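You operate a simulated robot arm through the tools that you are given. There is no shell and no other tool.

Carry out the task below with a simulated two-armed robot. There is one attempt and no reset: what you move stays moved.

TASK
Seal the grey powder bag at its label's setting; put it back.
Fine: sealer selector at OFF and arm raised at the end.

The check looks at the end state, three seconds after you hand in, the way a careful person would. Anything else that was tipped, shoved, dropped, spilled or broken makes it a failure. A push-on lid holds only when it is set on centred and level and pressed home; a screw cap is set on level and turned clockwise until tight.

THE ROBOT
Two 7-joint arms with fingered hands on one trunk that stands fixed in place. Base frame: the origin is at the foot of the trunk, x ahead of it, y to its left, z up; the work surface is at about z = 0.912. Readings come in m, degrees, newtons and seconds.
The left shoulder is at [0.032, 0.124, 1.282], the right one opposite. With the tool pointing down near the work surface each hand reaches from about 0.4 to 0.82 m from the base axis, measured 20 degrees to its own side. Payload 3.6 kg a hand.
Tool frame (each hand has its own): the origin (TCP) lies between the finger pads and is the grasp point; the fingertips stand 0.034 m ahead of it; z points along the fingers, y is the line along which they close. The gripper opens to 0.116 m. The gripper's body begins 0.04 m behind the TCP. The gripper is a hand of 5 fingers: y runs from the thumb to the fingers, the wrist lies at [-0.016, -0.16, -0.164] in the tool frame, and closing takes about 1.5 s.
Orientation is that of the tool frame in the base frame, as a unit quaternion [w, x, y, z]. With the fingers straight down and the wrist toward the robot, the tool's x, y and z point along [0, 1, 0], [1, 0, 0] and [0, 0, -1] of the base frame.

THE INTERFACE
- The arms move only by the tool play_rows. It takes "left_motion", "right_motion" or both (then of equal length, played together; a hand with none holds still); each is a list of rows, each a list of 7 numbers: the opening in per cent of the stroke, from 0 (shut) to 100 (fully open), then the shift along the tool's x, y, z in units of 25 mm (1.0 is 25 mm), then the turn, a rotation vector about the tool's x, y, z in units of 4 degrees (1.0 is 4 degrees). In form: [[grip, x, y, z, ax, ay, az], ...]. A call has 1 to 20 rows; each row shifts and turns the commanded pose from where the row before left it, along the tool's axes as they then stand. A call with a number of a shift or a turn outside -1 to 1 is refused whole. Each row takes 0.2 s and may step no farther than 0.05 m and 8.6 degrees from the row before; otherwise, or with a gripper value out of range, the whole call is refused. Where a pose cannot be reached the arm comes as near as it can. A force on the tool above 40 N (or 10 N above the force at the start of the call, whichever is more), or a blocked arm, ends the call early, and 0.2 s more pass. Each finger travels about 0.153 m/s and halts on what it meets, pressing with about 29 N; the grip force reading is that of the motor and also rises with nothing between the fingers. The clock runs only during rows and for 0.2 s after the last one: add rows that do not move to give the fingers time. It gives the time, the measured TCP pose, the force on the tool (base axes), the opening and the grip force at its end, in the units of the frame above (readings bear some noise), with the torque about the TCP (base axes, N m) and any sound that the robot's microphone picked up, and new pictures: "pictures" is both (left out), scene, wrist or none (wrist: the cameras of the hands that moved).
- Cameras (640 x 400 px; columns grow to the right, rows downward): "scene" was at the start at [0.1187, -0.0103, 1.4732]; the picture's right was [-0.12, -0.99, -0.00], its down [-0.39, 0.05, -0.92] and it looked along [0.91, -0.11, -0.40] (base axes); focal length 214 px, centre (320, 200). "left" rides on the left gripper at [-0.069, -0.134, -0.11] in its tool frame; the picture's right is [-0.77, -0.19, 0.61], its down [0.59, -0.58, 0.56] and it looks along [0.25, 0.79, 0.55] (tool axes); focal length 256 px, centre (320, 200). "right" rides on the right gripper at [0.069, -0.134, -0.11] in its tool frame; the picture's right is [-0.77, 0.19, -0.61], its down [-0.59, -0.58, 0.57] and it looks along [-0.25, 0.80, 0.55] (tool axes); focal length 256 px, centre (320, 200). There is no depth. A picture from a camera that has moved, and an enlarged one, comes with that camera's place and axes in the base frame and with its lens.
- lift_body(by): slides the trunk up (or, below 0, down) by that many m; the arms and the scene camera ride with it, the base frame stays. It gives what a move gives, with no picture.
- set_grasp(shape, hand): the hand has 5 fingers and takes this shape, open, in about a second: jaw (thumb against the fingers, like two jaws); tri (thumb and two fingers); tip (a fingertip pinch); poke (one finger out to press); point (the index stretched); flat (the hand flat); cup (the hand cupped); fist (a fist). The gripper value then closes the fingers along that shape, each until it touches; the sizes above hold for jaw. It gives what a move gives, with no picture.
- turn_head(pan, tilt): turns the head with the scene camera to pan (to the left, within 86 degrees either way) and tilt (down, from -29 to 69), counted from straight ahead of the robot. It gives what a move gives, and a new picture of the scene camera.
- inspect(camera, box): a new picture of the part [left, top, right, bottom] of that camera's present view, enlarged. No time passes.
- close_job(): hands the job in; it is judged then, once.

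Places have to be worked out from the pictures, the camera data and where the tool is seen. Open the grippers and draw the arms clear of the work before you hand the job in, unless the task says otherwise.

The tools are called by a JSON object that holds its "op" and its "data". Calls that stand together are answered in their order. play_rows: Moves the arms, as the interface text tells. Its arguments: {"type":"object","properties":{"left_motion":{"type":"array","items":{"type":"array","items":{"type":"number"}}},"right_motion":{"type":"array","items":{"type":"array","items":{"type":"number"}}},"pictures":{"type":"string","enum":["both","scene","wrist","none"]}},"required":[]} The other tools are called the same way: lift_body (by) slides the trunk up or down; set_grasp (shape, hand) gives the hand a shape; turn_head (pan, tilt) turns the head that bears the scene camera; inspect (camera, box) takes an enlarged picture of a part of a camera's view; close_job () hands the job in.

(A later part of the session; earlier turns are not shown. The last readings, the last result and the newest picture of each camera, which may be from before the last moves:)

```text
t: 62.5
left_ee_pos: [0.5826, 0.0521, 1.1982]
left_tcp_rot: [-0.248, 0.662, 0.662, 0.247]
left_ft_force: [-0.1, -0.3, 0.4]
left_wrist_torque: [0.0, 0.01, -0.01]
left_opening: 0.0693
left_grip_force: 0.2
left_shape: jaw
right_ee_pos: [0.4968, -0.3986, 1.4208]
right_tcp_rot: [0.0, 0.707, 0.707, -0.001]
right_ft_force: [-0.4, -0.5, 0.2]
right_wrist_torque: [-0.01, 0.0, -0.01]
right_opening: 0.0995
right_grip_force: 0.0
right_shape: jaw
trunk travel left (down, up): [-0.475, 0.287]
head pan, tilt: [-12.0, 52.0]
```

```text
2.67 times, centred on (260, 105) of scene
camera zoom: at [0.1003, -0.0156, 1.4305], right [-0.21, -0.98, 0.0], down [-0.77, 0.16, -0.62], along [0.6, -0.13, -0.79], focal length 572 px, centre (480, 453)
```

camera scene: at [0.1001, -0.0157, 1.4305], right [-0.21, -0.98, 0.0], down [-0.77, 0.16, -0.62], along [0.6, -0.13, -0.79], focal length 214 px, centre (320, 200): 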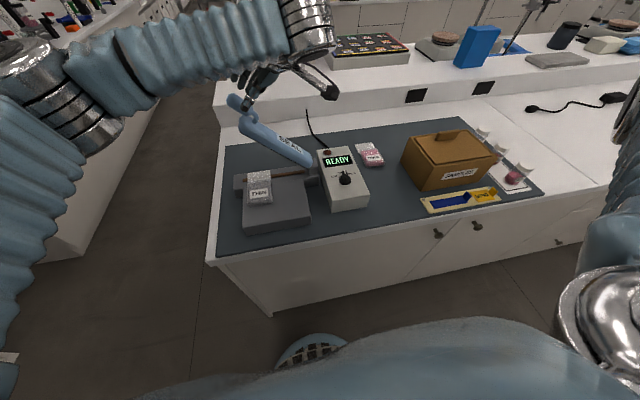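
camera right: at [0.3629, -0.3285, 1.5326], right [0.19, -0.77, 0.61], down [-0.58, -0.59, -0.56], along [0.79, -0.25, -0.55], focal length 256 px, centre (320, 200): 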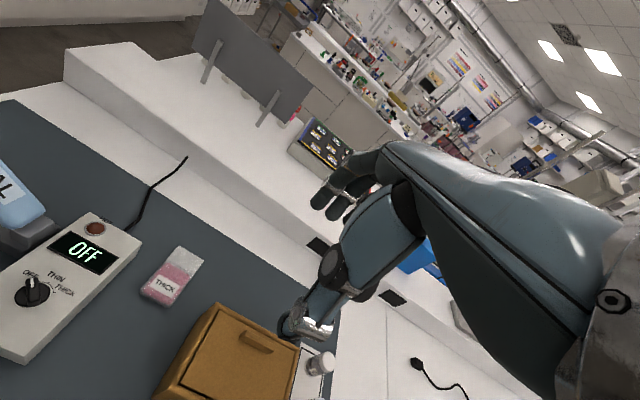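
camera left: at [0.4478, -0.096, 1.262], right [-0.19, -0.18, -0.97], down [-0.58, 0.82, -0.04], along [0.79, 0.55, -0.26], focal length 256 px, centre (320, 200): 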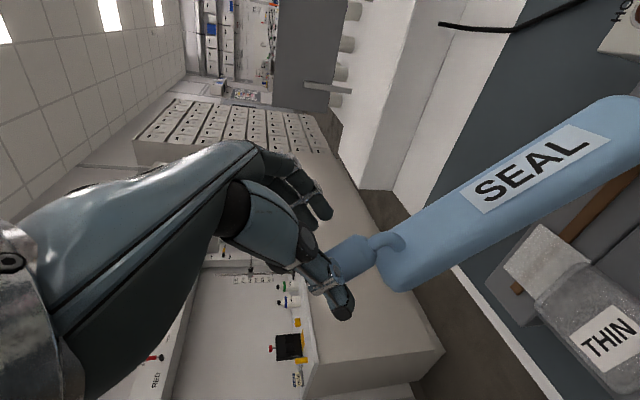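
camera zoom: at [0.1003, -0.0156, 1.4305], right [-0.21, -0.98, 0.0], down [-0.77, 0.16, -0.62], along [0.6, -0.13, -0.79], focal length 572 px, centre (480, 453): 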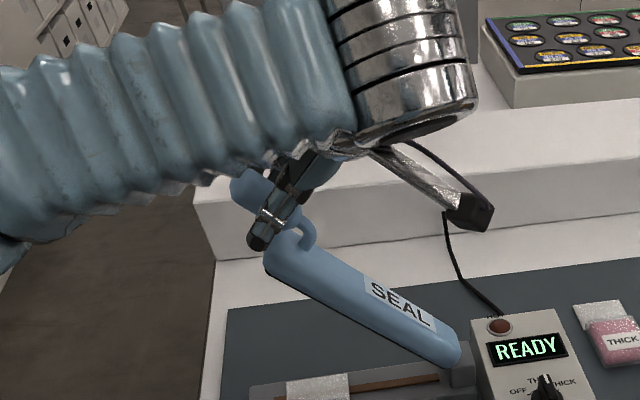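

Positioned well. I close the hand on the grip.

{"op": "play_rows", "data": {"left_motion": [[45, 0, 0, 0, 0, 0, 0], [35, 0, 0, 0, 0, 0, 0], [25, 0, 0, 0, 0, 0, 0], [15, 0, 0, 0, 0, 0, 0], [10, 0, 0, 0, 0, 0, 0], [10, 0, 0, 0, 0, 0, 0]], "pictures": "none"}}

{"op": "inspect", "data": {"camera": "left", "box": [240, 160, 440, 360]}}

{"op": "inspect", "data": {"camera": "scene", "box": [200, 30, 320, 180]}}

```text
t: 64.0
left_ee_pos: [0.5812, 0.0533, 1.199]
left_tcp_rot: [-0.249, 0.662, 0.662, 0.248]
left_ft_force: [-3.4, 0.5, -1.9]
left_wrist_torque: [0.02, -0.09, -0.21]
left_opening: 0.0237
left_grip_force: 29.2
left_shape: jaw
right_ee_pos: [0.4953, -0.398, 1.4215]
right_tcp_rot: [0.0, 0.707, 0.707, 0.0]
right_ft_force: [0.0, 0.3, 0.2]
right_wrist_torque: [0.04, 0.03, 0.01]
right_opening: 0.0997
right_grip_force: 0.1
right_shape: jaw
trunk travel left (down, up): [-0.475, 0.287]
head pan, tilt: [-12.0, 52.0]
```

```text
2.00 times, centred on (340, 260) of left
camera zoom: at [0.4467, -0.0721, 1.2374], right [-0.19, -0.18, -0.97], down [-0.58, 0.82, -0.04], along [0.79, 0.55, -0.26], focal length 512 px, centre (280, 80)
```

zoom: 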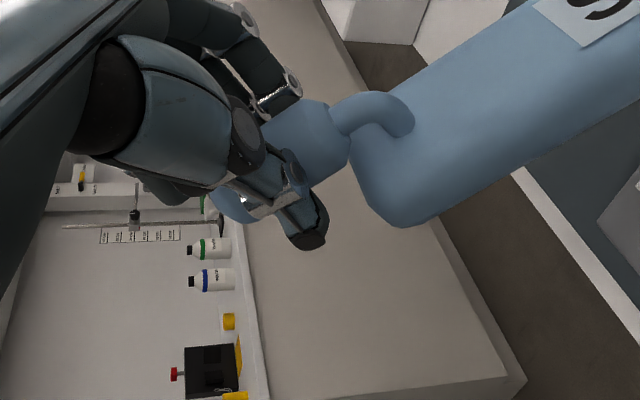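

```text
2.67 times, centred on (260, 105) of scene
camera zoom: at [0.0996, -0.0149, 1.4305], right [-0.21, -0.98, 0.0], down [-0.77, 0.16, -0.62], along [0.6, -0.13, -0.79], focal length 572 px, centre (480, 453)
```

zoom: 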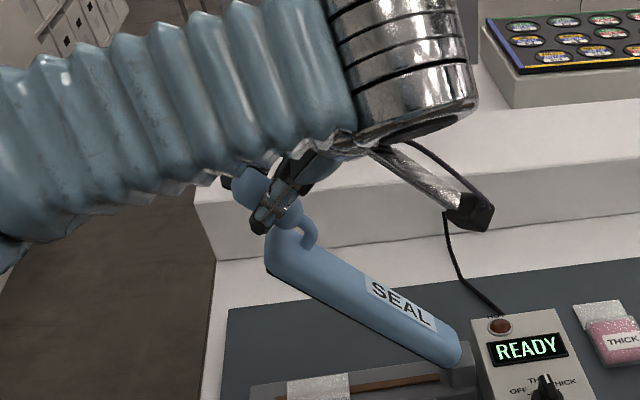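

Firm grip (24 mm). I swing the arm down along its arc, first 12° to check forces and the pivot estimate.

{"op": "play_rows", "data": {"left_motion": [[10, 0.149, 0, 0.704, 0, -1, 0], [10, 0.149, 0, 0.704, 0, -1, 0], [10, 0.149, 0, 0.704, 0, -1, 0], [10, 0, 0, 0, 0, 0, 0]]}}

{"op": "inspect", "data": {"camera": "scene", "box": [200, 50, 380, 220]}}

```text
t: 65.0
left_ee_pos: [0.5804, 0.094, 1.1644]
left_tcp_rot: [-0.177, 0.684, 0.686, 0.177]
left_ft_force: [-5.3, 11.1, 6.8]
left_wrist_torque: [0.25, -0.13, -0.04]
left_opening: 0.0233
left_grip_force: 28.4
left_shape: jaw
right_ee_pos: [0.4938, -0.3969, 1.4214]
right_tcp_rot: [0.001, 0.708, 0.707, -0.001]
right_ft_force: [0.1, -0.8, 0.0]
right_wrist_torque: [0.01, 0.01, -0.02]
right_opening: 0.0996
right_grip_force: 0.0
right_shape: jaw
trunk travel left (down, up): [-0.475, 0.287]
head pan, tilt: [-12.0, 52.0]
camera scene: at [0.0984, -0.013, 1.4307], right [-0.21, -0.98, 0.0], down [-0.77, 0.16, -0.62], along [0.6, -0.13, -0.79], focal length 214 px, centre (320, 200)
camera left: at [0.4469, -0.0196, 1.227], right [-0.18, -0.38, -0.91], down [-0.58, 0.79, -0.21], along [0.79, 0.49, -0.36], focal length 256 px, centre (320, 200)
```

scene: 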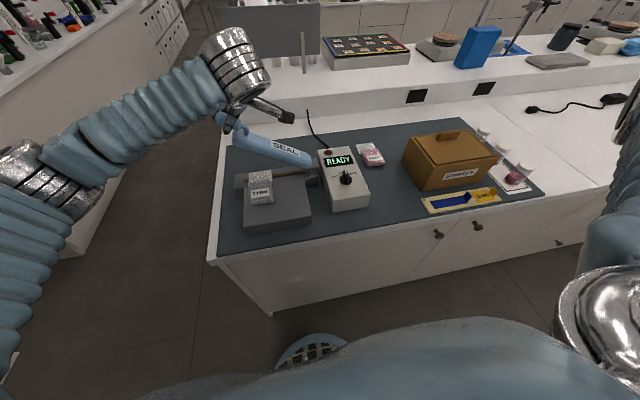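
left: 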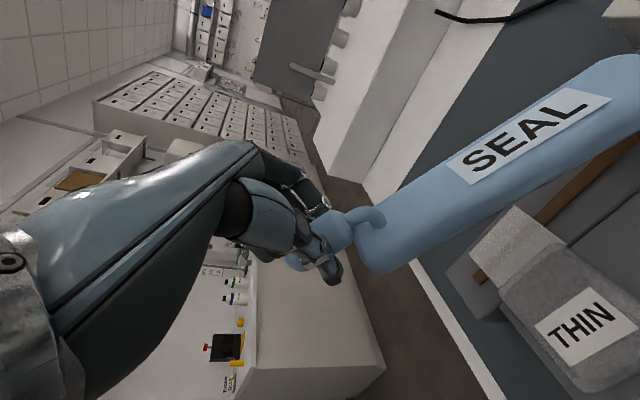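

```text
2.35 times, centred on (290, 135) of scene
camera zoom: at [0.0984, -0.013, 1.4307], right [-0.21, -0.98, 0.0], down [-0.77, 0.16, -0.62], along [0.6, -0.13, -0.79], focal length 505 px, centre (391, 353)
```

zoom: 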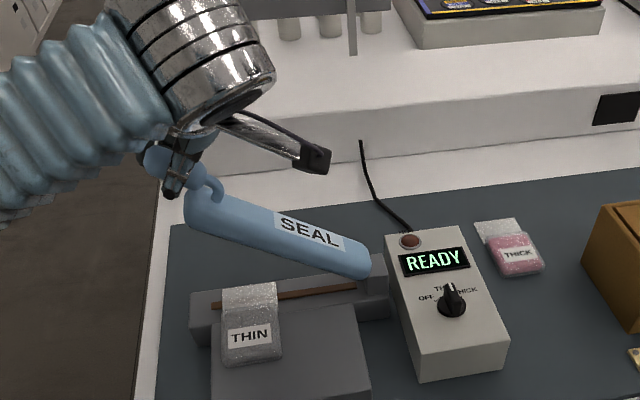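

The arm follows; there's ~12 N radial load outward, so the true pivot is a bit lower. I continue with a slightly more outward arc.

{"op": "play_rows", "data": {"left_motion": [[10, 0.3, 0, 0.704, 0, -1, 0], [10, 0.22, 0, 0.704, 0, -1, 0], [10, 0.22, 0, 0.704, 0, -1, 0], [10, 0, 0, 0, 0, 0, 0]]}}

{"op": "inspect", "data": {"camera": "scene", "box": [200, 50, 380, 220]}}

```text
t: 66.0
left_ee_pos: [0.5806, 0.1301, 1.1227]
left_tcp_rot: [-0.105, 0.701, 0.698, 0.104]
left_ft_force: [-3.2, -1.5, -2.9]
left_wrist_torque: [-0.03, -0.12, -0.09]
left_opening: 0.0234
left_grip_force: 29.4
left_shape: jaw
right_ee_pos: [0.4961, -0.3994, 1.4215]
right_tcp_rot: [0.0, 0.707, 0.707, 0.0]
right_ft_force: [-0.2, -0.3, 0.9]
right_wrist_torque: [-0.01, -0.05, -0.01]
right_opening: 0.0995
right_grip_force: 0.0
right_shape: jaw
trunk travel left (down, up): [-0.475, 0.287]
head pan, tilt: [-12.0, 52.0]
camera scene: at [0.0999, -0.0156, 1.4304], right [-0.21, -0.98, 0.0], down [-0.77, 0.17, -0.62], along [0.6, -0.13, -0.79], focal length 214 px, centre (320, 200)
camera left: at [0.4463, 0.0317, 1.2089], right [-0.19, -0.56, -0.81], down [-0.58, 0.73, -0.37], along [0.79, 0.4, -0.46], focal length 256 px, centre (320, 200)
```

scene: 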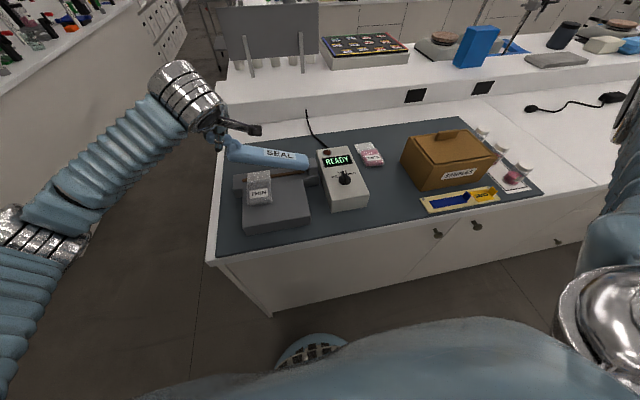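
left: 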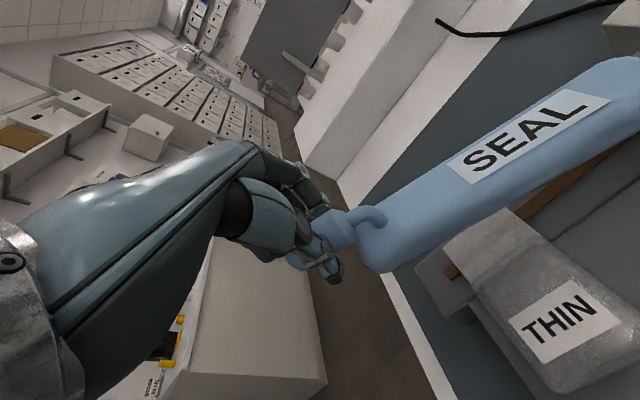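

```text
2.35 times, centred on (290, 135) of scene
camera zoom: at [0.0999, -0.0156, 1.4304], right [-0.21, -0.98, 0.0], down [-0.77, 0.17, -0.62], along [0.6, -0.13, -0.79], focal length 505 px, centre (391, 353)
```

zoom: 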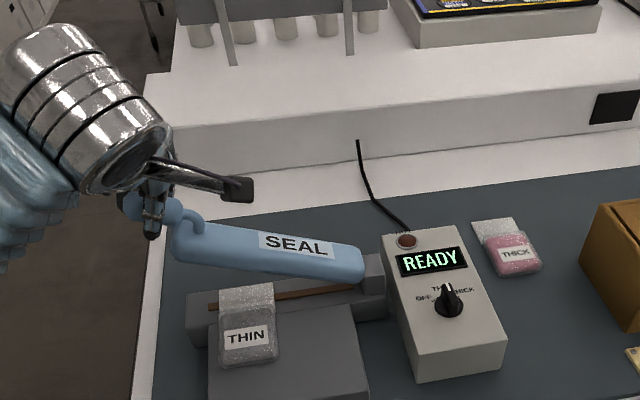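

Forces are low now; about 18° remain. I continue 3 more steps.

{"op": "play_rows", "data": {"left_motion": [[10, 0.19, 0, 0.704, 0, -1, 0], [10, 0.19, 0, 0.704, 0, -1, 0], [10, 0.19, 0, 0.704, 0, -1, 0], [10, 0, 0, 0, 0, 0, 0]]}}

{"op": "inspect", "data": {"camera": "scene", "box": [200, 90, 380, 250]}}

```text
t: 67.0
left_ee_pos: [0.5795, 0.1563, 1.0757]
left_tcp_rot: [-0.031, 0.707, 0.706, 0.029]
left_ft_force: [-4.8, -7.6, -3.1]
left_wrist_torque: [-0.12, -0.08, -0.14]
left_opening: 0.0233
left_grip_force: 29.0
left_shape: jaw
right_ee_pos: [0.4946, -0.4002, 1.4205]
right_tcp_rot: [-0.002, 0.708, 0.707, 0.0]
right_ft_force: [-0.2, 0.5, 0.2]
right_wrist_torque: [-0.03, -0.01, 0.0]
right_opening: 0.0999
right_grip_force: 0.1
right_shape: jaw
trunk travel left (down, up): [-0.475, 0.287]
head pan, tilt: [-12.0, 52.0]
camera scene: at [0.0997, -0.0164, 1.4305], right [-0.21, -0.98, 0.0], down [-0.77, 0.17, -0.62], along [0.6, -0.13, -0.79], focal length 214 px, centre (320, 200)
camera left: at [0.4463, 0.0776, 1.1801], right [-0.19, -0.71, -0.68], down [-0.58, 0.64, -0.51], along [0.79, 0.29, -0.53], focal length 256 px, centre (320, 200)
```

scene: 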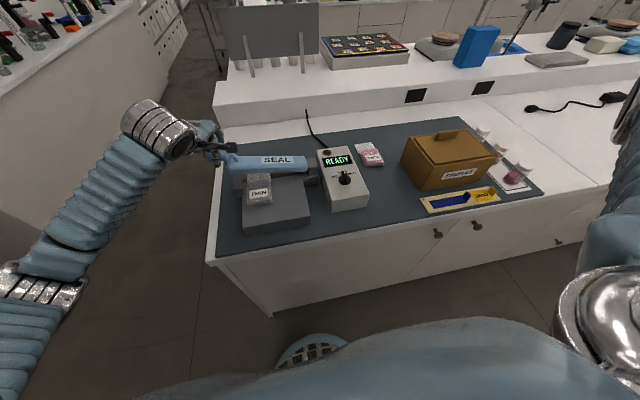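
left: 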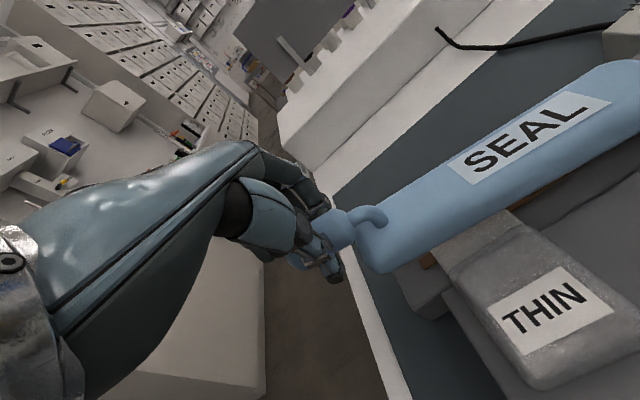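

```text
2.50 times, centred on (290, 170) of scene
camera zoom: at [0.0997, -0.0164, 1.4305], right [-0.21, -0.98, 0.0], down [-0.77, 0.17, -0.62], along [0.6, -0.13, -0.79], focal length 536 px, centre (395, 275)
```

zoom: 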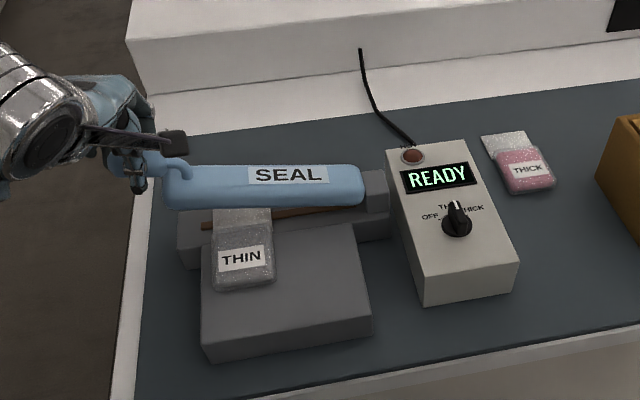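

About 6° left with some inward load, so I take the remaining steps with less outward shift and press lightly until the bar seats.

{"op": "play_rows", "data": {"left_motion": [[10, 0.0, 0, 0.7, 0, -1, 0], [10, 0.05, 0, 0.3, 0, -0.45, 0], [10, 0, 0, 0, 0, 0, 0]]}}

{"op": "inspect", "data": {"camera": "scene", "box": [200, 90, 380, 250]}}

```text
t: 67.8
left_ee_pos: [0.5825, 0.163, 1.0504]
left_tcp_rot: [0.004, 0.706, 0.708, -0.004]
left_ft_force: [-11.2, 10.7, 2.1]
left_wrist_torque: [0.19, -0.01, -0.02]
left_opening: 0.0231
left_grip_force: 28.5
left_shape: jaw
right_ee_pos: [0.4944, -0.3968, 1.4221]
right_tcp_rot: [0.0, 0.708, 0.707, -0.001]
right_ft_force: [0.1, -0.2, 0.2]
right_wrist_torque: [0.0, 0.01, -0.02]
right_opening: 0.0994
right_grip_force: 0.0
right_shape: jaw
trunk travel left (down, up): [-0.475, 0.287]
head pan, tilt: [-12.0, 52.0]
camera scene: at [0.0982, -0.0124, 1.4307], right [-0.2, -0.98, 0.0], down [-0.77, 0.16, -0.62], along [0.6, -0.13, -0.79], focal length 214 px, centre (320, 200)
camera left: at [0.4466, 0.095, 1.1626], right [-0.18, -0.78, -0.6], down [-0.58, 0.58, -0.57], along [0.79, 0.24, -0.56], focal length 256 px, centre (320, 200)
```

scene: 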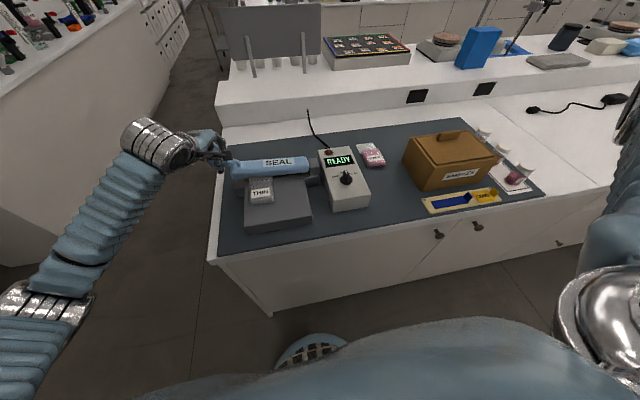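
left: 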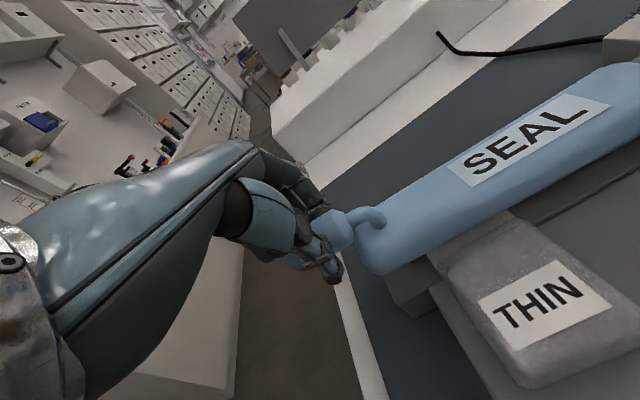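

```text
2.50 times, centred on (290, 170) of scene
camera zoom: at [0.0982, -0.0124, 1.4307], right [-0.2, -0.98, 0.0], down [-0.77, 0.16, -0.62], along [0.6, -0.13, -0.79], focal length 536 px, centre (395, 275)
```

zoom: 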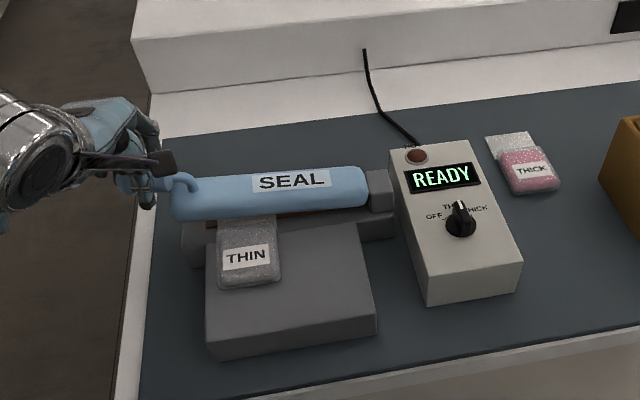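

Nearly closed. I lower a few millimetres more and press until the force rises or the display changes.

{"op": "play_rows", "data": {"left_motion": [[10, 0.12, -0.05, 0.25, 0, -0.4, 0], [10, 0.05, -0.05, 0.2, 0, -0.3, 0], [10, 0, 0, 0, 0, 0, 0]]}}

{"op": "inspect", "data": {"camera": "scene", "box": [200, 90, 380, 250]}}

```text
t: 68.5
left_ee_pos: [0.5806, 0.1669, 1.0395]
left_tcp_rot: [0.023, 0.706, 0.708, -0.022]
left_ft_force: [0.8, 12.1, 0.9]
left_wrist_torque: [0.33, -0.2, 0.05]
left_opening: 0.0235
left_grip_force: 28.4
left_shape: jaw
right_ee_pos: [0.4962, -0.3943, 1.4216]
right_tcp_rot: [-0.001, 0.708, 0.706, -0.002]
right_ft_force: [0.1, -0.5, 0.4]
right_wrist_torque: [0.0, 0.01, 0.0]
right_opening: 0.0997
right_grip_force: 0.1
right_shape: jaw
trunk travel left (down, up): [-0.475, 0.287]
head pan, tilt: [-12.0, 52.0]
camera scene: at [0.1002, -0.0125, 1.4305], right [-0.21, -0.98, 0.0], down [-0.77, 0.16, -0.62], along [0.6, -0.13, -0.79], focal length 214 px, centre (320, 200)
camera left: at [0.4459, 0.1043, 1.1541], right [-0.19, -0.81, -0.56], down [-0.58, 0.55, -0.6], along [0.8, 0.21, -0.57], focal length 256 px, centre (320, 200)
```

scene: 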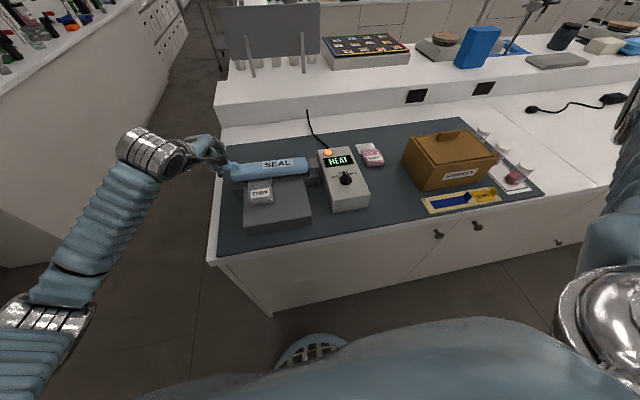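
left: 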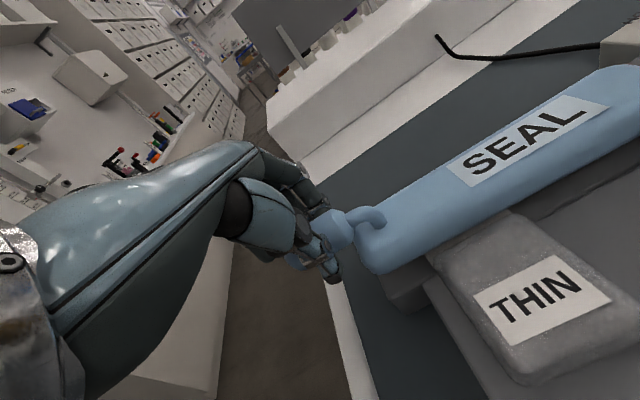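

```text
2.50 times, centred on (290, 170) of scene
camera zoom: at [0.1002, -0.0125, 1.4305], right [-0.21, -0.98, 0.0], down [-0.77, 0.16, -0.62], along [0.6, -0.13, -0.79], focal length 536 px, centre (395, 275)
```

zoom: 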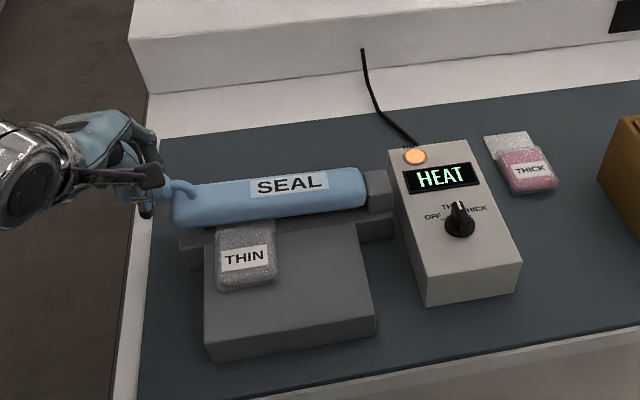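

The HOT lamp is on and the display shows HEAT. I hold still and watch for the end of the cycle.

{"op": "play_rows", "data": {"left_motion": [[10, 0, 0, 0, 0, 0, 0], [10, 0, 0, 0, 0, 0, 0], [10, 0, 0, 0, 0, 0, 0]], "pictures": "none"}}

{"op": "inspect", "data": {"camera": "scene", "box": [200, 90, 380, 250]}}

```text
t: 69.3
left_ee_pos: [0.5805, 0.1667, 1.0384]
left_tcp_rot: [0.023, 0.706, 0.707, -0.022]
left_ft_force: [2.0, 10.5, 0.6]
left_wrist_torque: [0.3, -0.23, 0.1]
left_opening: 0.0234
left_grip_force: 29.2
left_shape: jaw
right_ee_pos: [0.4962, -0.3966, 1.4215]
right_tcp_rot: [0.0, 0.707, 0.707, -0.001]
right_ft_force: [0.7, 0.2, 0.0]
right_wrist_torque: [-0.02, 0.0, -0.02]
right_opening: 0.0998
right_grip_force: 0.0
right_shape: jaw
trunk travel left (down, up): [-0.475, 0.287]
head pan, tilt: [-12.0, 52.0]
```

```text
2.50 times, centred on (290, 170) of scene
camera zoom: at [0.1004, -0.0127, 1.4305], right [-0.21, -0.98, 0.0], down [-0.77, 0.16, -0.62], along [0.6, -0.13, -0.79], focal length 536 px, centre (395, 275)
```

zoom: 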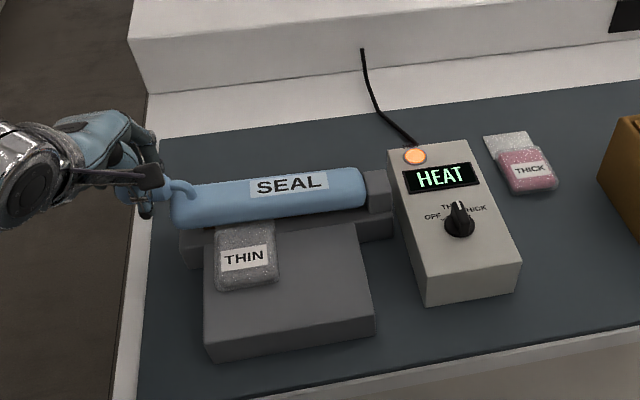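

Still HEAT. I add a slight downward press so the jaws clamp well, and keep holding.

{"op": "play_rows", "data": {"left_motion": [[10, 0.05, 0, 0.1, 0, 0, 0], [10, 0, 0, 0.08, 0, 0, 0], [10, 0, 0, 0, 0, 0, 0]], "pictures": "none"}}

{"op": "inspect", "data": {"camera": "scene", "box": [200, 90, 380, 250]}}

```text
t: 70.2
left_ee_pos: [0.5801, 0.1677, 1.0354]
left_tcp_rot: [0.023, 0.706, 0.707, -0.024]
left_ft_force: [0.8, 10.2, 1.1]
left_wrist_torque: [0.2, -0.2, 0.04]
left_opening: 0.023
left_grip_force: 29.1
left_shape: jaw
right_ee_pos: [0.4963, -0.3964, 1.422]
right_tcp_rot: [0.0, 0.706, 0.708, -0.002]
right_ft_force: [0.2, 0.1, -0.4]
right_wrist_torque: [0.03, 0.04, -0.01]
right_opening: 0.0997
right_grip_force: 0.0
right_shape: jaw
trunk travel left (down, up): [-0.475, 0.287]
head pan, tilt: [-12.0, 52.0]
```

```text
2.50 times, centred on (290, 170) of scene
camera zoom: at [0.1001, -0.0128, 1.4305], right [-0.21, -0.98, 0.0], down [-0.77, 0.16, -0.62], along [0.6, -0.13, -0.79], focal length 536 px, centre (395, 275)
```

zoom: 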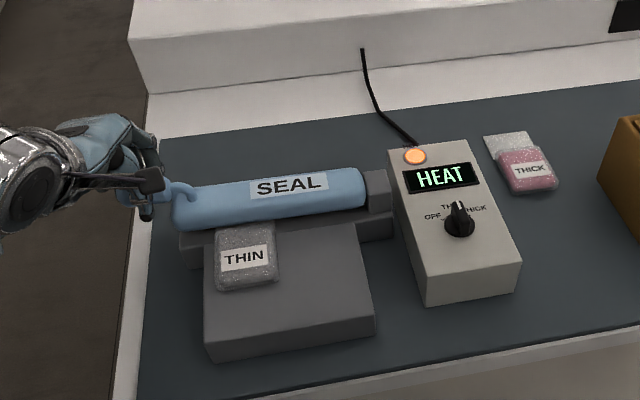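

{"op": "play_rows", "data": {"left_motion": [[10, 0.05, 0, 0.12, 0, -0.15, 0], [10, 0.03, 0, 0.12, 0, -0.15, 0], [10, 0, 0, 0, 0, 0, 0]], "pictures": "none"}}

{"op": "inspect", "data": {"camera": "scene", "box": [200, 90, 380, 250]}}

```text
t: 71.0
left_ee_pos: [0.5795, 0.1674, 1.0314]
left_tcp_rot: [0.032, 0.707, 0.706, -0.029]
left_ft_force: [-1.9, 7.7, 9.1]
left_wrist_torque: [0.19, -0.18, 0.01]
left_opening: 0.0233
left_grip_force: 29.3
left_shape: jaw
right_ee_pos: [0.4958, -0.3962, 1.4227]
right_tcp_rot: [0.0, 0.707, 0.707, 0.0]
right_ft_force: [0.7, 0.3, 0.2]
right_wrist_torque: [0.01, -0.01, 0.02]
right_opening: 0.0998
right_grip_force: 0.2
right_shape: jaw
trunk travel left (down, up): [-0.475, 0.287]
head pan, tilt: [-12.0, 52.0]
```

```text
2.50 times, centred on (290, 170) of scene
camera zoom: at [0.0989, -0.0135, 1.4307], right [-0.21, -0.98, 0.0], down [-0.77, 0.16, -0.62], along [0.6, -0.13, -0.79], focal length 536 px, centre (395, 275)
```

zoom: 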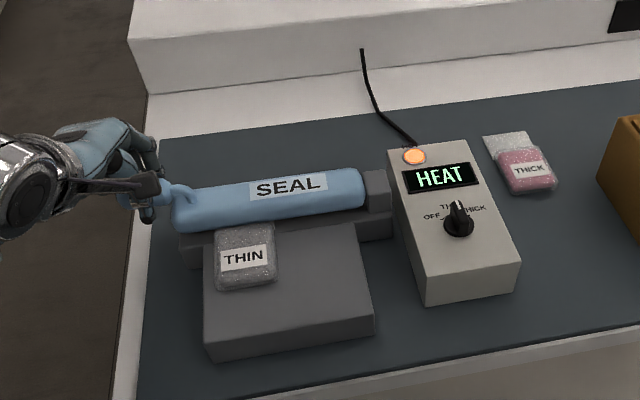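

Now 9 N of upward reaction – the jaws are seated. I hold and watch for the cycle end.

{"op": "play_rows", "data": {"left_motion": [[10, 0, 0, 0.04, 0, 0, 0], [10, 0, 0, 0, 0, 0, 0], [10, 0, 0, 0, 0, 0, 0]], "pictures": "none"}}

{"op": "inspect", "data": {"camera": "scene", "box": [290, 120, 390, 220]}}

```text
t: 71.8
left_ee_pos: [0.5799, 0.1677, 1.0308]
left_tcp_rot: [0.03, 0.706, 0.707, -0.029]
left_ft_force: [-1.2, 9.3, 17.6]
left_wrist_torque: [0.14, -0.14, -0.02]
left_opening: 0.0234
left_grip_force: 29.1
left_shape: jaw
right_ee_pos: [0.4946, -0.3964, 1.4226]
right_tcp_rot: [0.0, 0.707, 0.707, 0.0]
right_ft_force: [0.4, -0.5, -0.2]
right_wrist_torque: [0.03, 0.0, 0.04]
right_opening: 0.0997
right_grip_force: 0.1
right_shape: jaw
trunk travel left (down, up): [-0.475, 0.287]
head pan, tilt: [-12.0, 52.0]
```

```text
4.00 times, centred on (340, 170) of scene
camera zoom: at [0.098, -0.0137, 1.4307], right [-0.21, -0.98, 0.0], down [-0.77, 0.16, -0.62], along [0.6, -0.13, -0.79], focal length 858 px, centre (240, 320)
```

zoom: 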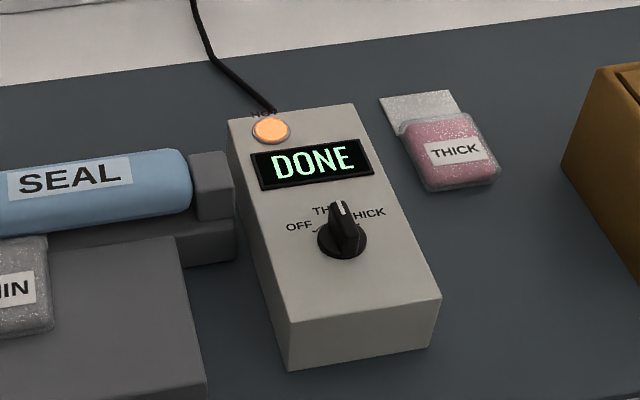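

DONE is displayed. I swing the arm back up along the arc (pivot refined to y≈−0.098, z≈0.973).

{"op": "play_rows", "data": {"left_motion": [[10, 0, 0, -0.12, 0, 0, 0], [10, -0.25, 0, -0.717, 0, 1, 0], [10, -0.25, 0, -0.717, 0, 1, 0], [10, -0.25, 0, -0.717, 0, 1, 0], [10, 0, 0, 0, 0, 0, 0]]}}

{"op": "inspect", "data": {"camera": "scene", "box": [200, 70, 380, 240]}}

```text
t: 73.0
left_ee_pos: [0.5799, 0.1502, 1.0851]
left_tcp_rot: [-0.045, 0.705, 0.706, 0.044]
left_ft_force: [-4.6, 6.2, 0.7]
left_wrist_torque: [0.1, 0.0, 0.01]
left_opening: 0.0233
left_grip_force: 28.8
left_shape: jaw
right_ee_pos: [0.4968, -0.398, 1.421]
right_tcp_rot: [0.0, 0.707, 0.707, 0.0]
right_ft_force: [0.2, 0.0, 0.6]
right_wrist_torque: [0.01, 0.04, 0.03]
right_opening: 0.0994
right_grip_force: 0.0
right_shape: jaw
trunk travel left (down, up): [-0.475, 0.287]
head pan, tilt: [-12.0, 52.0]
camera scene: at [0.0993, -0.0134, 1.4305], right [-0.21, -0.98, 0.0], down [-0.77, 0.16, -0.62], along [0.6, -0.13, -0.79], focal length 214 px, centre (320, 200)
camera left: at [0.4445, 0.0678, 1.187], right [-0.19, -0.69, -0.7], down [-0.58, 0.66, -0.49], along [0.8, 0.31, -0.52], focal length 256 px, centre (320, 200)
```

scene: 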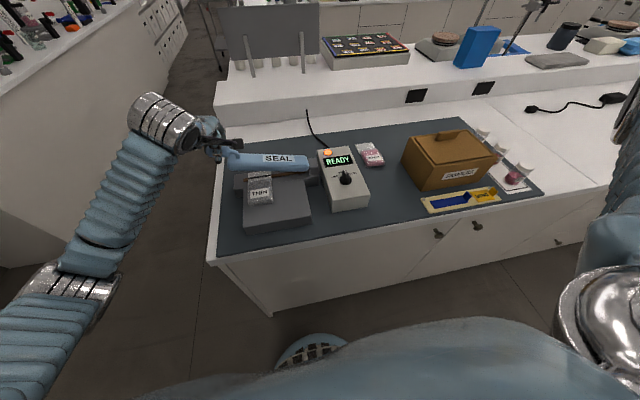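
left: 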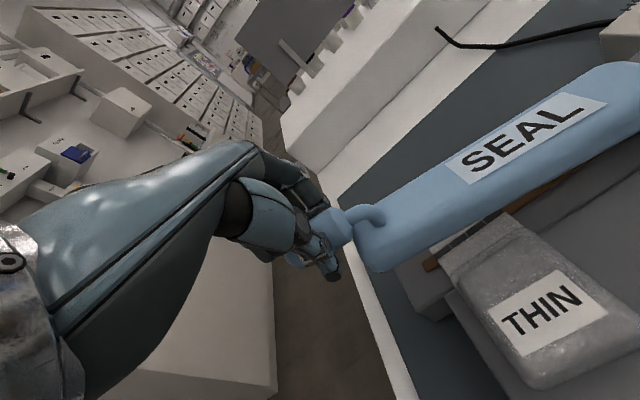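

```text
2.35 times, centred on (290, 155) of scene
camera zoom: at [0.0993, -0.0134, 1.4305], right [-0.21, -0.98, 0.0], down [-0.77, 0.16, -0.62], along [0.6, -0.13, -0.79], focal length 505 px, centre (391, 306)
```

zoom: 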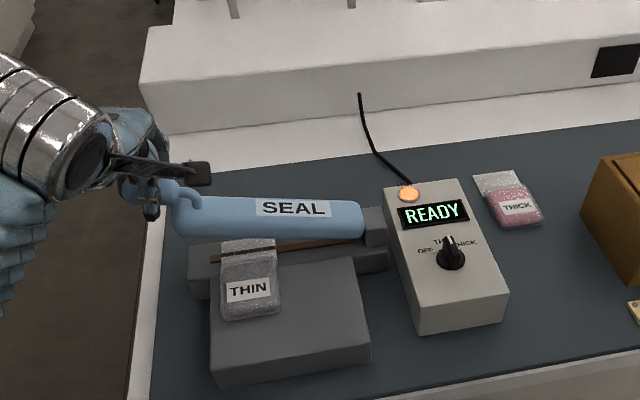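

A seal line is visible across the flap. I keep raising the arm to its upper rest.

{"op": "play_rows", "data": {"left_motion": [[10, -0.22, 0, -0.717, 0, 1, 0], [10, -0.22, 0, -0.717, 0, 1, 0], [10, -0.25, 0, -0.717, 0, 1, 0], [10, -0.25, 0, -0.717, 0, 1, 0], [10, 0, 0, 0, 0, 0, 0]], "pictures": "none"}}

{"op": "play_rows", "data": {"left_motion": [[10, -0.24, 0, -0.717, 0, 1, 0], [10, -0.24, 0, -0.717, 0, 1, 0], [10, -0.24, 0, -0.717, 0, 1, 0], [10, 0, 0, 0, 0, 0, 0]]}}

{"op": "inspect", "data": {"camera": "scene", "box": [200, 70, 380, 240]}}

```text
t: 74.2
left_ee_pos: [0.5804, 0.1101, 1.1489]
left_tcp_rot: [-0.143, 0.693, 0.692, 0.143]
left_ft_force: [-3.8, -1.9, -1.9]
left_wrist_torque: [-0.02, 0.03, -0.07]
left_opening: 0.0234
left_grip_force: 29.1
left_shape: jaw
right_ee_pos: [0.4957, -0.3987, 1.4217]
right_tcp_rot: [-0.002, 0.708, 0.706, -0.001]
right_ft_force: [0.3, -0.7, -0.2]
right_wrist_torque: [0.01, 0.01, -0.02]
right_opening: 0.0996
right_grip_force: 0.1
right_shape: jaw
trunk travel left (down, up): [-0.475, 0.287]
head pan, tilt: [-12.0, 52.0]
```

```text
t: 75.2
left_ee_pos: [0.5786, 0.0699, 1.1893]
left_tcp_rot: [-0.214, 0.675, 0.673, 0.214]
left_ft_force: [-2.8, -4.3, -5.6]
left_wrist_torque: [-0.15, 0.06, -0.14]
left_opening: 0.0232
left_grip_force: 29.2
left_shape: jaw
right_ee_pos: [0.4961, -0.3982, 1.4197]
right_tcp_rot: [0.0, 0.708, 0.706, -0.001]
right_ft_force: [0.2, -1.0, -0.6]
right_wrist_torque: [-0.01, -0.04, -0.01]
right_opening: 0.0997
right_grip_force: 0.0
right_shape: jaw
trunk travel left (down, up): [-0.475, 0.287]
head pan, tilt: [-12.0, 52.0]
camera scene: at [0.1006, -0.0154, 1.4304], right [-0.21, -0.98, 0.0], down [-0.77, 0.16, -0.62], along [0.6, -0.13, -0.79], focal length 214 px, centre (320, 200)
camera left: at [0.444, -0.0507, 1.2399], right [-0.19, -0.28, -0.94], down [-0.58, 0.81, -0.12], along [0.8, 0.52, -0.31], focal length 256 px, centre (320, 200)
```

scene: 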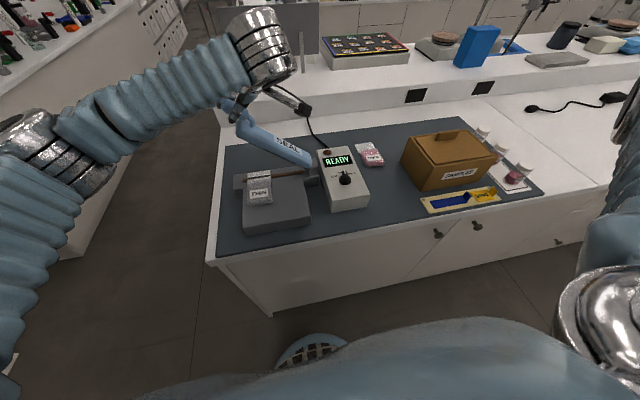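
left: 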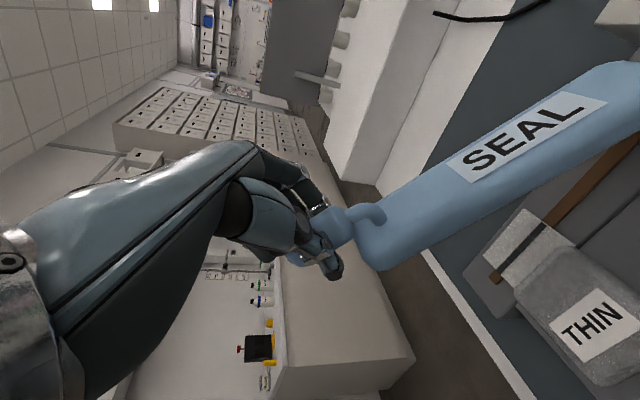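

```text
2.35 times, centred on (290, 155) of scene
camera zoom: at [0.1006, -0.0154, 1.4304], right [-0.21, -0.98, 0.0], down [-0.77, 0.16, -0.62], along [0.6, -0.13, -0.79], focal length 505 px, centre (391, 306)
```

zoom: 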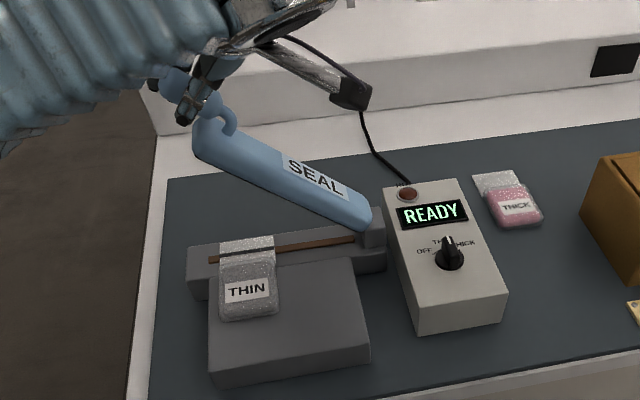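

Lamp is off. About 6° more brings the arm to its original raised position.

{"op": "play_rows", "data": {"left_motion": [[10, -0.2, 0, -0.717, 0, 1, 0], [10, -0.1, 0, -0.4, 0, 0.55, 0], [10, 0, 0, 0, 0, 0, 0]]}}

{"op": "inspect", "data": {"camera": "scene", "box": [200, 70, 380, 240]}}

```text
t: 76.0
left_ee_pos: [0.58, 0.0448, 1.206]
left_tcp_rot: [-0.251, 0.662, 0.66, 0.25]
left_ft_force: [-7.6, -8.0, -14.0]
left_wrist_torque: [-0.28, 0.2, -0.09]
left_opening: 0.0228
left_grip_force: 29.3
left_shape: jaw
right_ee_pos: [0.496, -0.4003, 1.4202]
right_tcp_rot: [-0.002, 0.708, 0.706, 0.0]
right_ft_force: [1.0, -0.4, 0.2]
right_wrist_torque: [0.02, 0.0, -0.01]
right_opening: 0.1001
right_grip_force: 0.1
right_shape: jaw
trunk travel left (down, up): [-0.475, 0.287]
head pan, tilt: [-12.0, 52.0]
camera scene: at [0.1003, -0.0169, 1.4303], right [-0.21, -0.98, 0.0], down [-0.77, 0.17, -0.61], along [0.6, -0.13, -0.79], focal length 214 px, centre (320, 200)
camera left: at [0.4443, -0.0794, 1.2439], right [-0.19, -0.17, -0.97], down [-0.58, 0.82, -0.03], along [0.8, 0.55, -0.25], focal length 256 px, centre (320, 200)
```

scene: 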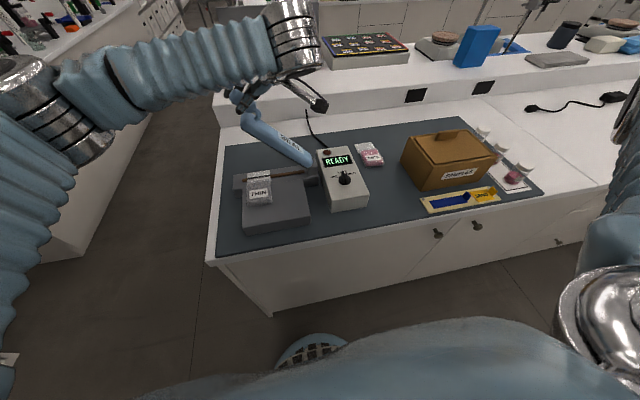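
left: 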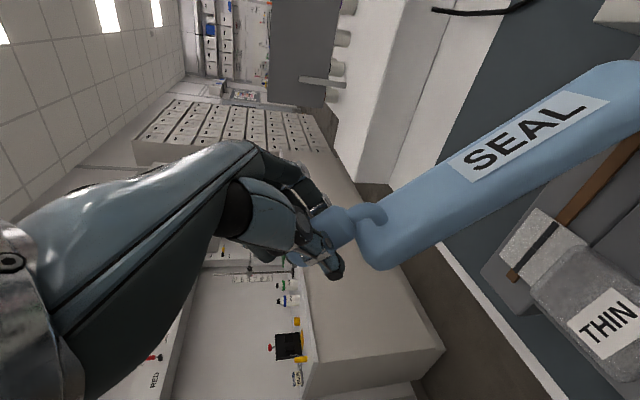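

```text
2.35 times, centred on (290, 155) of scene
camera zoom: at [0.1003, -0.0169, 1.4303], right [-0.21, -0.98, 0.0], down [-0.77, 0.17, -0.61], along [0.6, -0.13, -0.79], focal length 505 px, centre (391, 306)
```

zoom: 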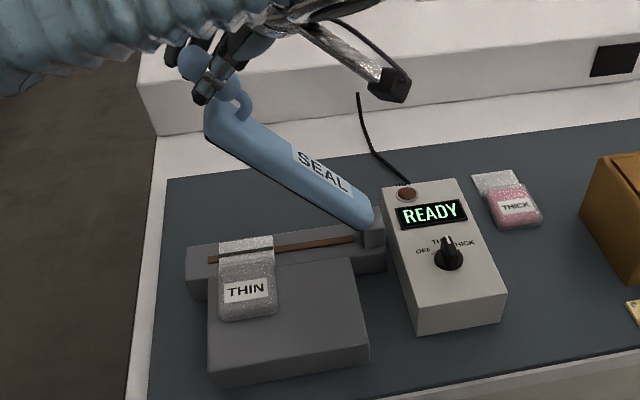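

The arm is at its upper stop and a dark seal line crosses the flap. I relax the load, open the hand, and watch the arm stay up.

{"op": "play_rows", "data": {"left_motion": [[10, 0.05, 0, 0.12, 0, 0, 0], [25, 0, 0, 0, 0, 0, 0], [45, 0, 0, 0, 0, 0, 0], [60, 0, 0, 0, 0, 0, 0], [60, 0, 0, 0, 0, 0, 0]], "pictures": "wrist"}}

{"op": "inspect", "data": {"camera": "scene", "box": [200, 70, 380, 240]}}

```text
t: 77.2
left_ee_pos: [0.58, 0.0522, 1.2047]
left_tcp_rot: [-0.25, 0.661, 0.662, 0.25]
left_ft_force: [0.3, 0.1, -0.4]
left_wrist_torque: [-0.01, -0.05, -0.01]
left_opening: 0.0693
left_grip_force: 0.0
left_shape: jaw
right_ee_pos: [0.4977, -0.3975, 1.421]
right_tcp_rot: [-0.001, 0.707, 0.707, -0.001]
right_ft_force: [0.0, -0.2, 0.3]
right_wrist_torque: [-0.01, -0.02, 0.02]
right_opening: 0.0999
right_grip_force: 0.0
right_shape: jaw
trunk travel left (down, up): [-0.475, 0.287]
head pan, tilt: [-12.0, 52.0]
camera left: at [0.4454, -0.0731, 1.2432], right [-0.19, -0.17, -0.97], down [-0.58, 0.82, -0.03], along [0.79, 0.55, -0.25], focal length 256 px, centre (320, 200)
```

left: 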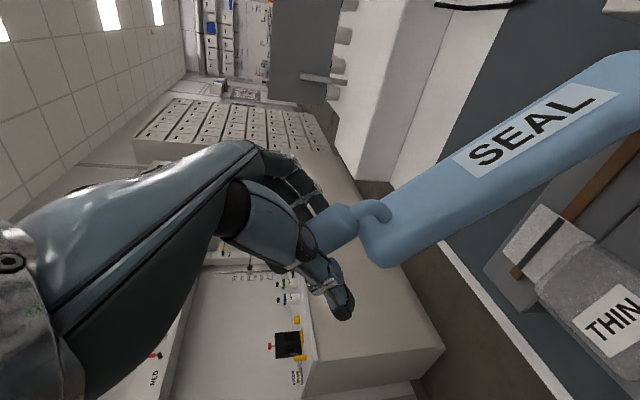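

```text
2.35 times, centred on (290, 155) of scene
camera zoom: at [0.1004, -0.0144, 1.4305], right [-0.21, -0.98, 0.0], down [-0.77, 0.16, -0.62], along [0.6, -0.13, -0.79], focal length 505 px, centre (391, 306)
```

zoom: 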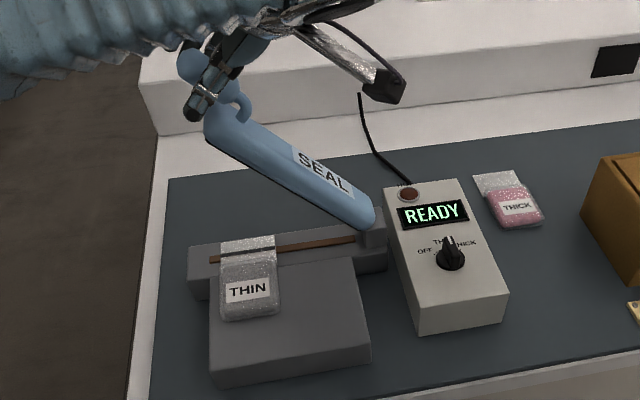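

The arm stays up by itself. I retreat the hand along its fingers and level it.

{"op": "play_rows", "data": {"left_motion": [[60, 0, 0, -0.6, 0, 0, 0], [60, 0, 0, -1, 0, 0, 0], [60, 0, 0, -1, 0, 0, 0], [60, 0, 0, -1, 0, 0, 0], [60, 0, 0, -1, 0, 0, 0], [60, 0, 0, 0, 0, -1, 0], [60, 0, 0, 0, 0, -1, 0], [60, 0, 0, 0, 0, -1, 0], [60, 0, 0, 0, 0, -1, 0], [60, 0, 0, 0, 0, -1, 0], [60, 0, 0, 0, 0, -1, 0], [60, 0, 0, 0, 0, -1, 0], [60, 0, 0, 0, 0, -1, 0], [60, 0, 0, 0, 0, -1, 0], [60, 0, 0, 0, 0, -1, 0], [60, 0, 0, 0, 0, -0.3, 0], [60, 0, 0, 0, 0, 0, 0]]}}

```text
t: 80.8
left_ee_pos: [0.5804, -0.0261, 1.2913]
left_tcp_rot: [-0.001, 0.707, 0.707, 0.001]
left_ft_force: [0.6, -0.3, -1.2]
left_wrist_torque: [-0.01, 0.0, 0.01]
left_opening: 0.0691
left_grip_force: 0.1
left_shape: jaw
right_ee_pos: [0.497, -0.397, 1.4199]
right_tcp_rot: [-0.001, 0.707, 0.707, 0.0]
right_ft_force: [0.4, -0.4, 0.2]
right_wrist_torque: [0.0, 0.0, 0.01]
right_opening: 0.0995
right_grip_force: 0.1
right_shape: jaw
trunk travel left (down, up): [-0.475, 0.287]
head pan, tilt: [-12.0, 52.0]
camera scene: at [0.1004, -0.015, 1.4305], right [-0.21, -0.98, 0.0], down [-0.77, 0.16, -0.62], along [0.6, -0.13, -0.79], focal length 214 px, centre (320, 200)
camera left: at [0.446, -0.0955, 1.4013], right [-0.19, -0.77, -0.61], down [-0.58, 0.59, -0.56], along [0.79, 0.25, -0.55], focal length 256 px, centre (320, 200)
```

scene: 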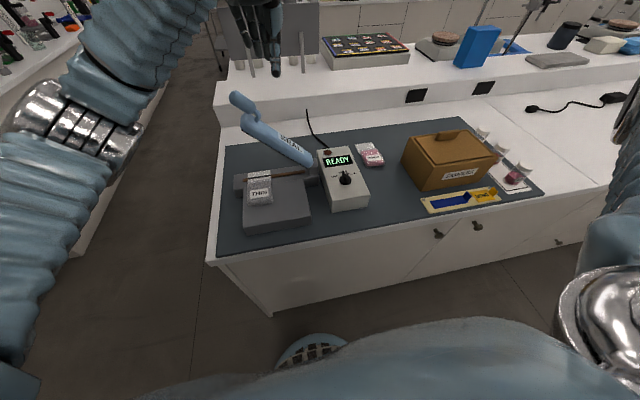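
left: 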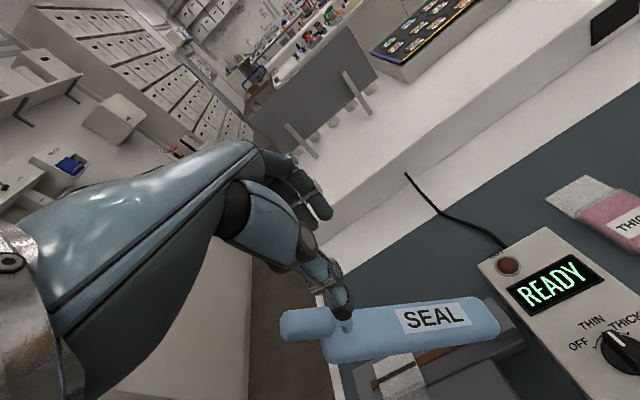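

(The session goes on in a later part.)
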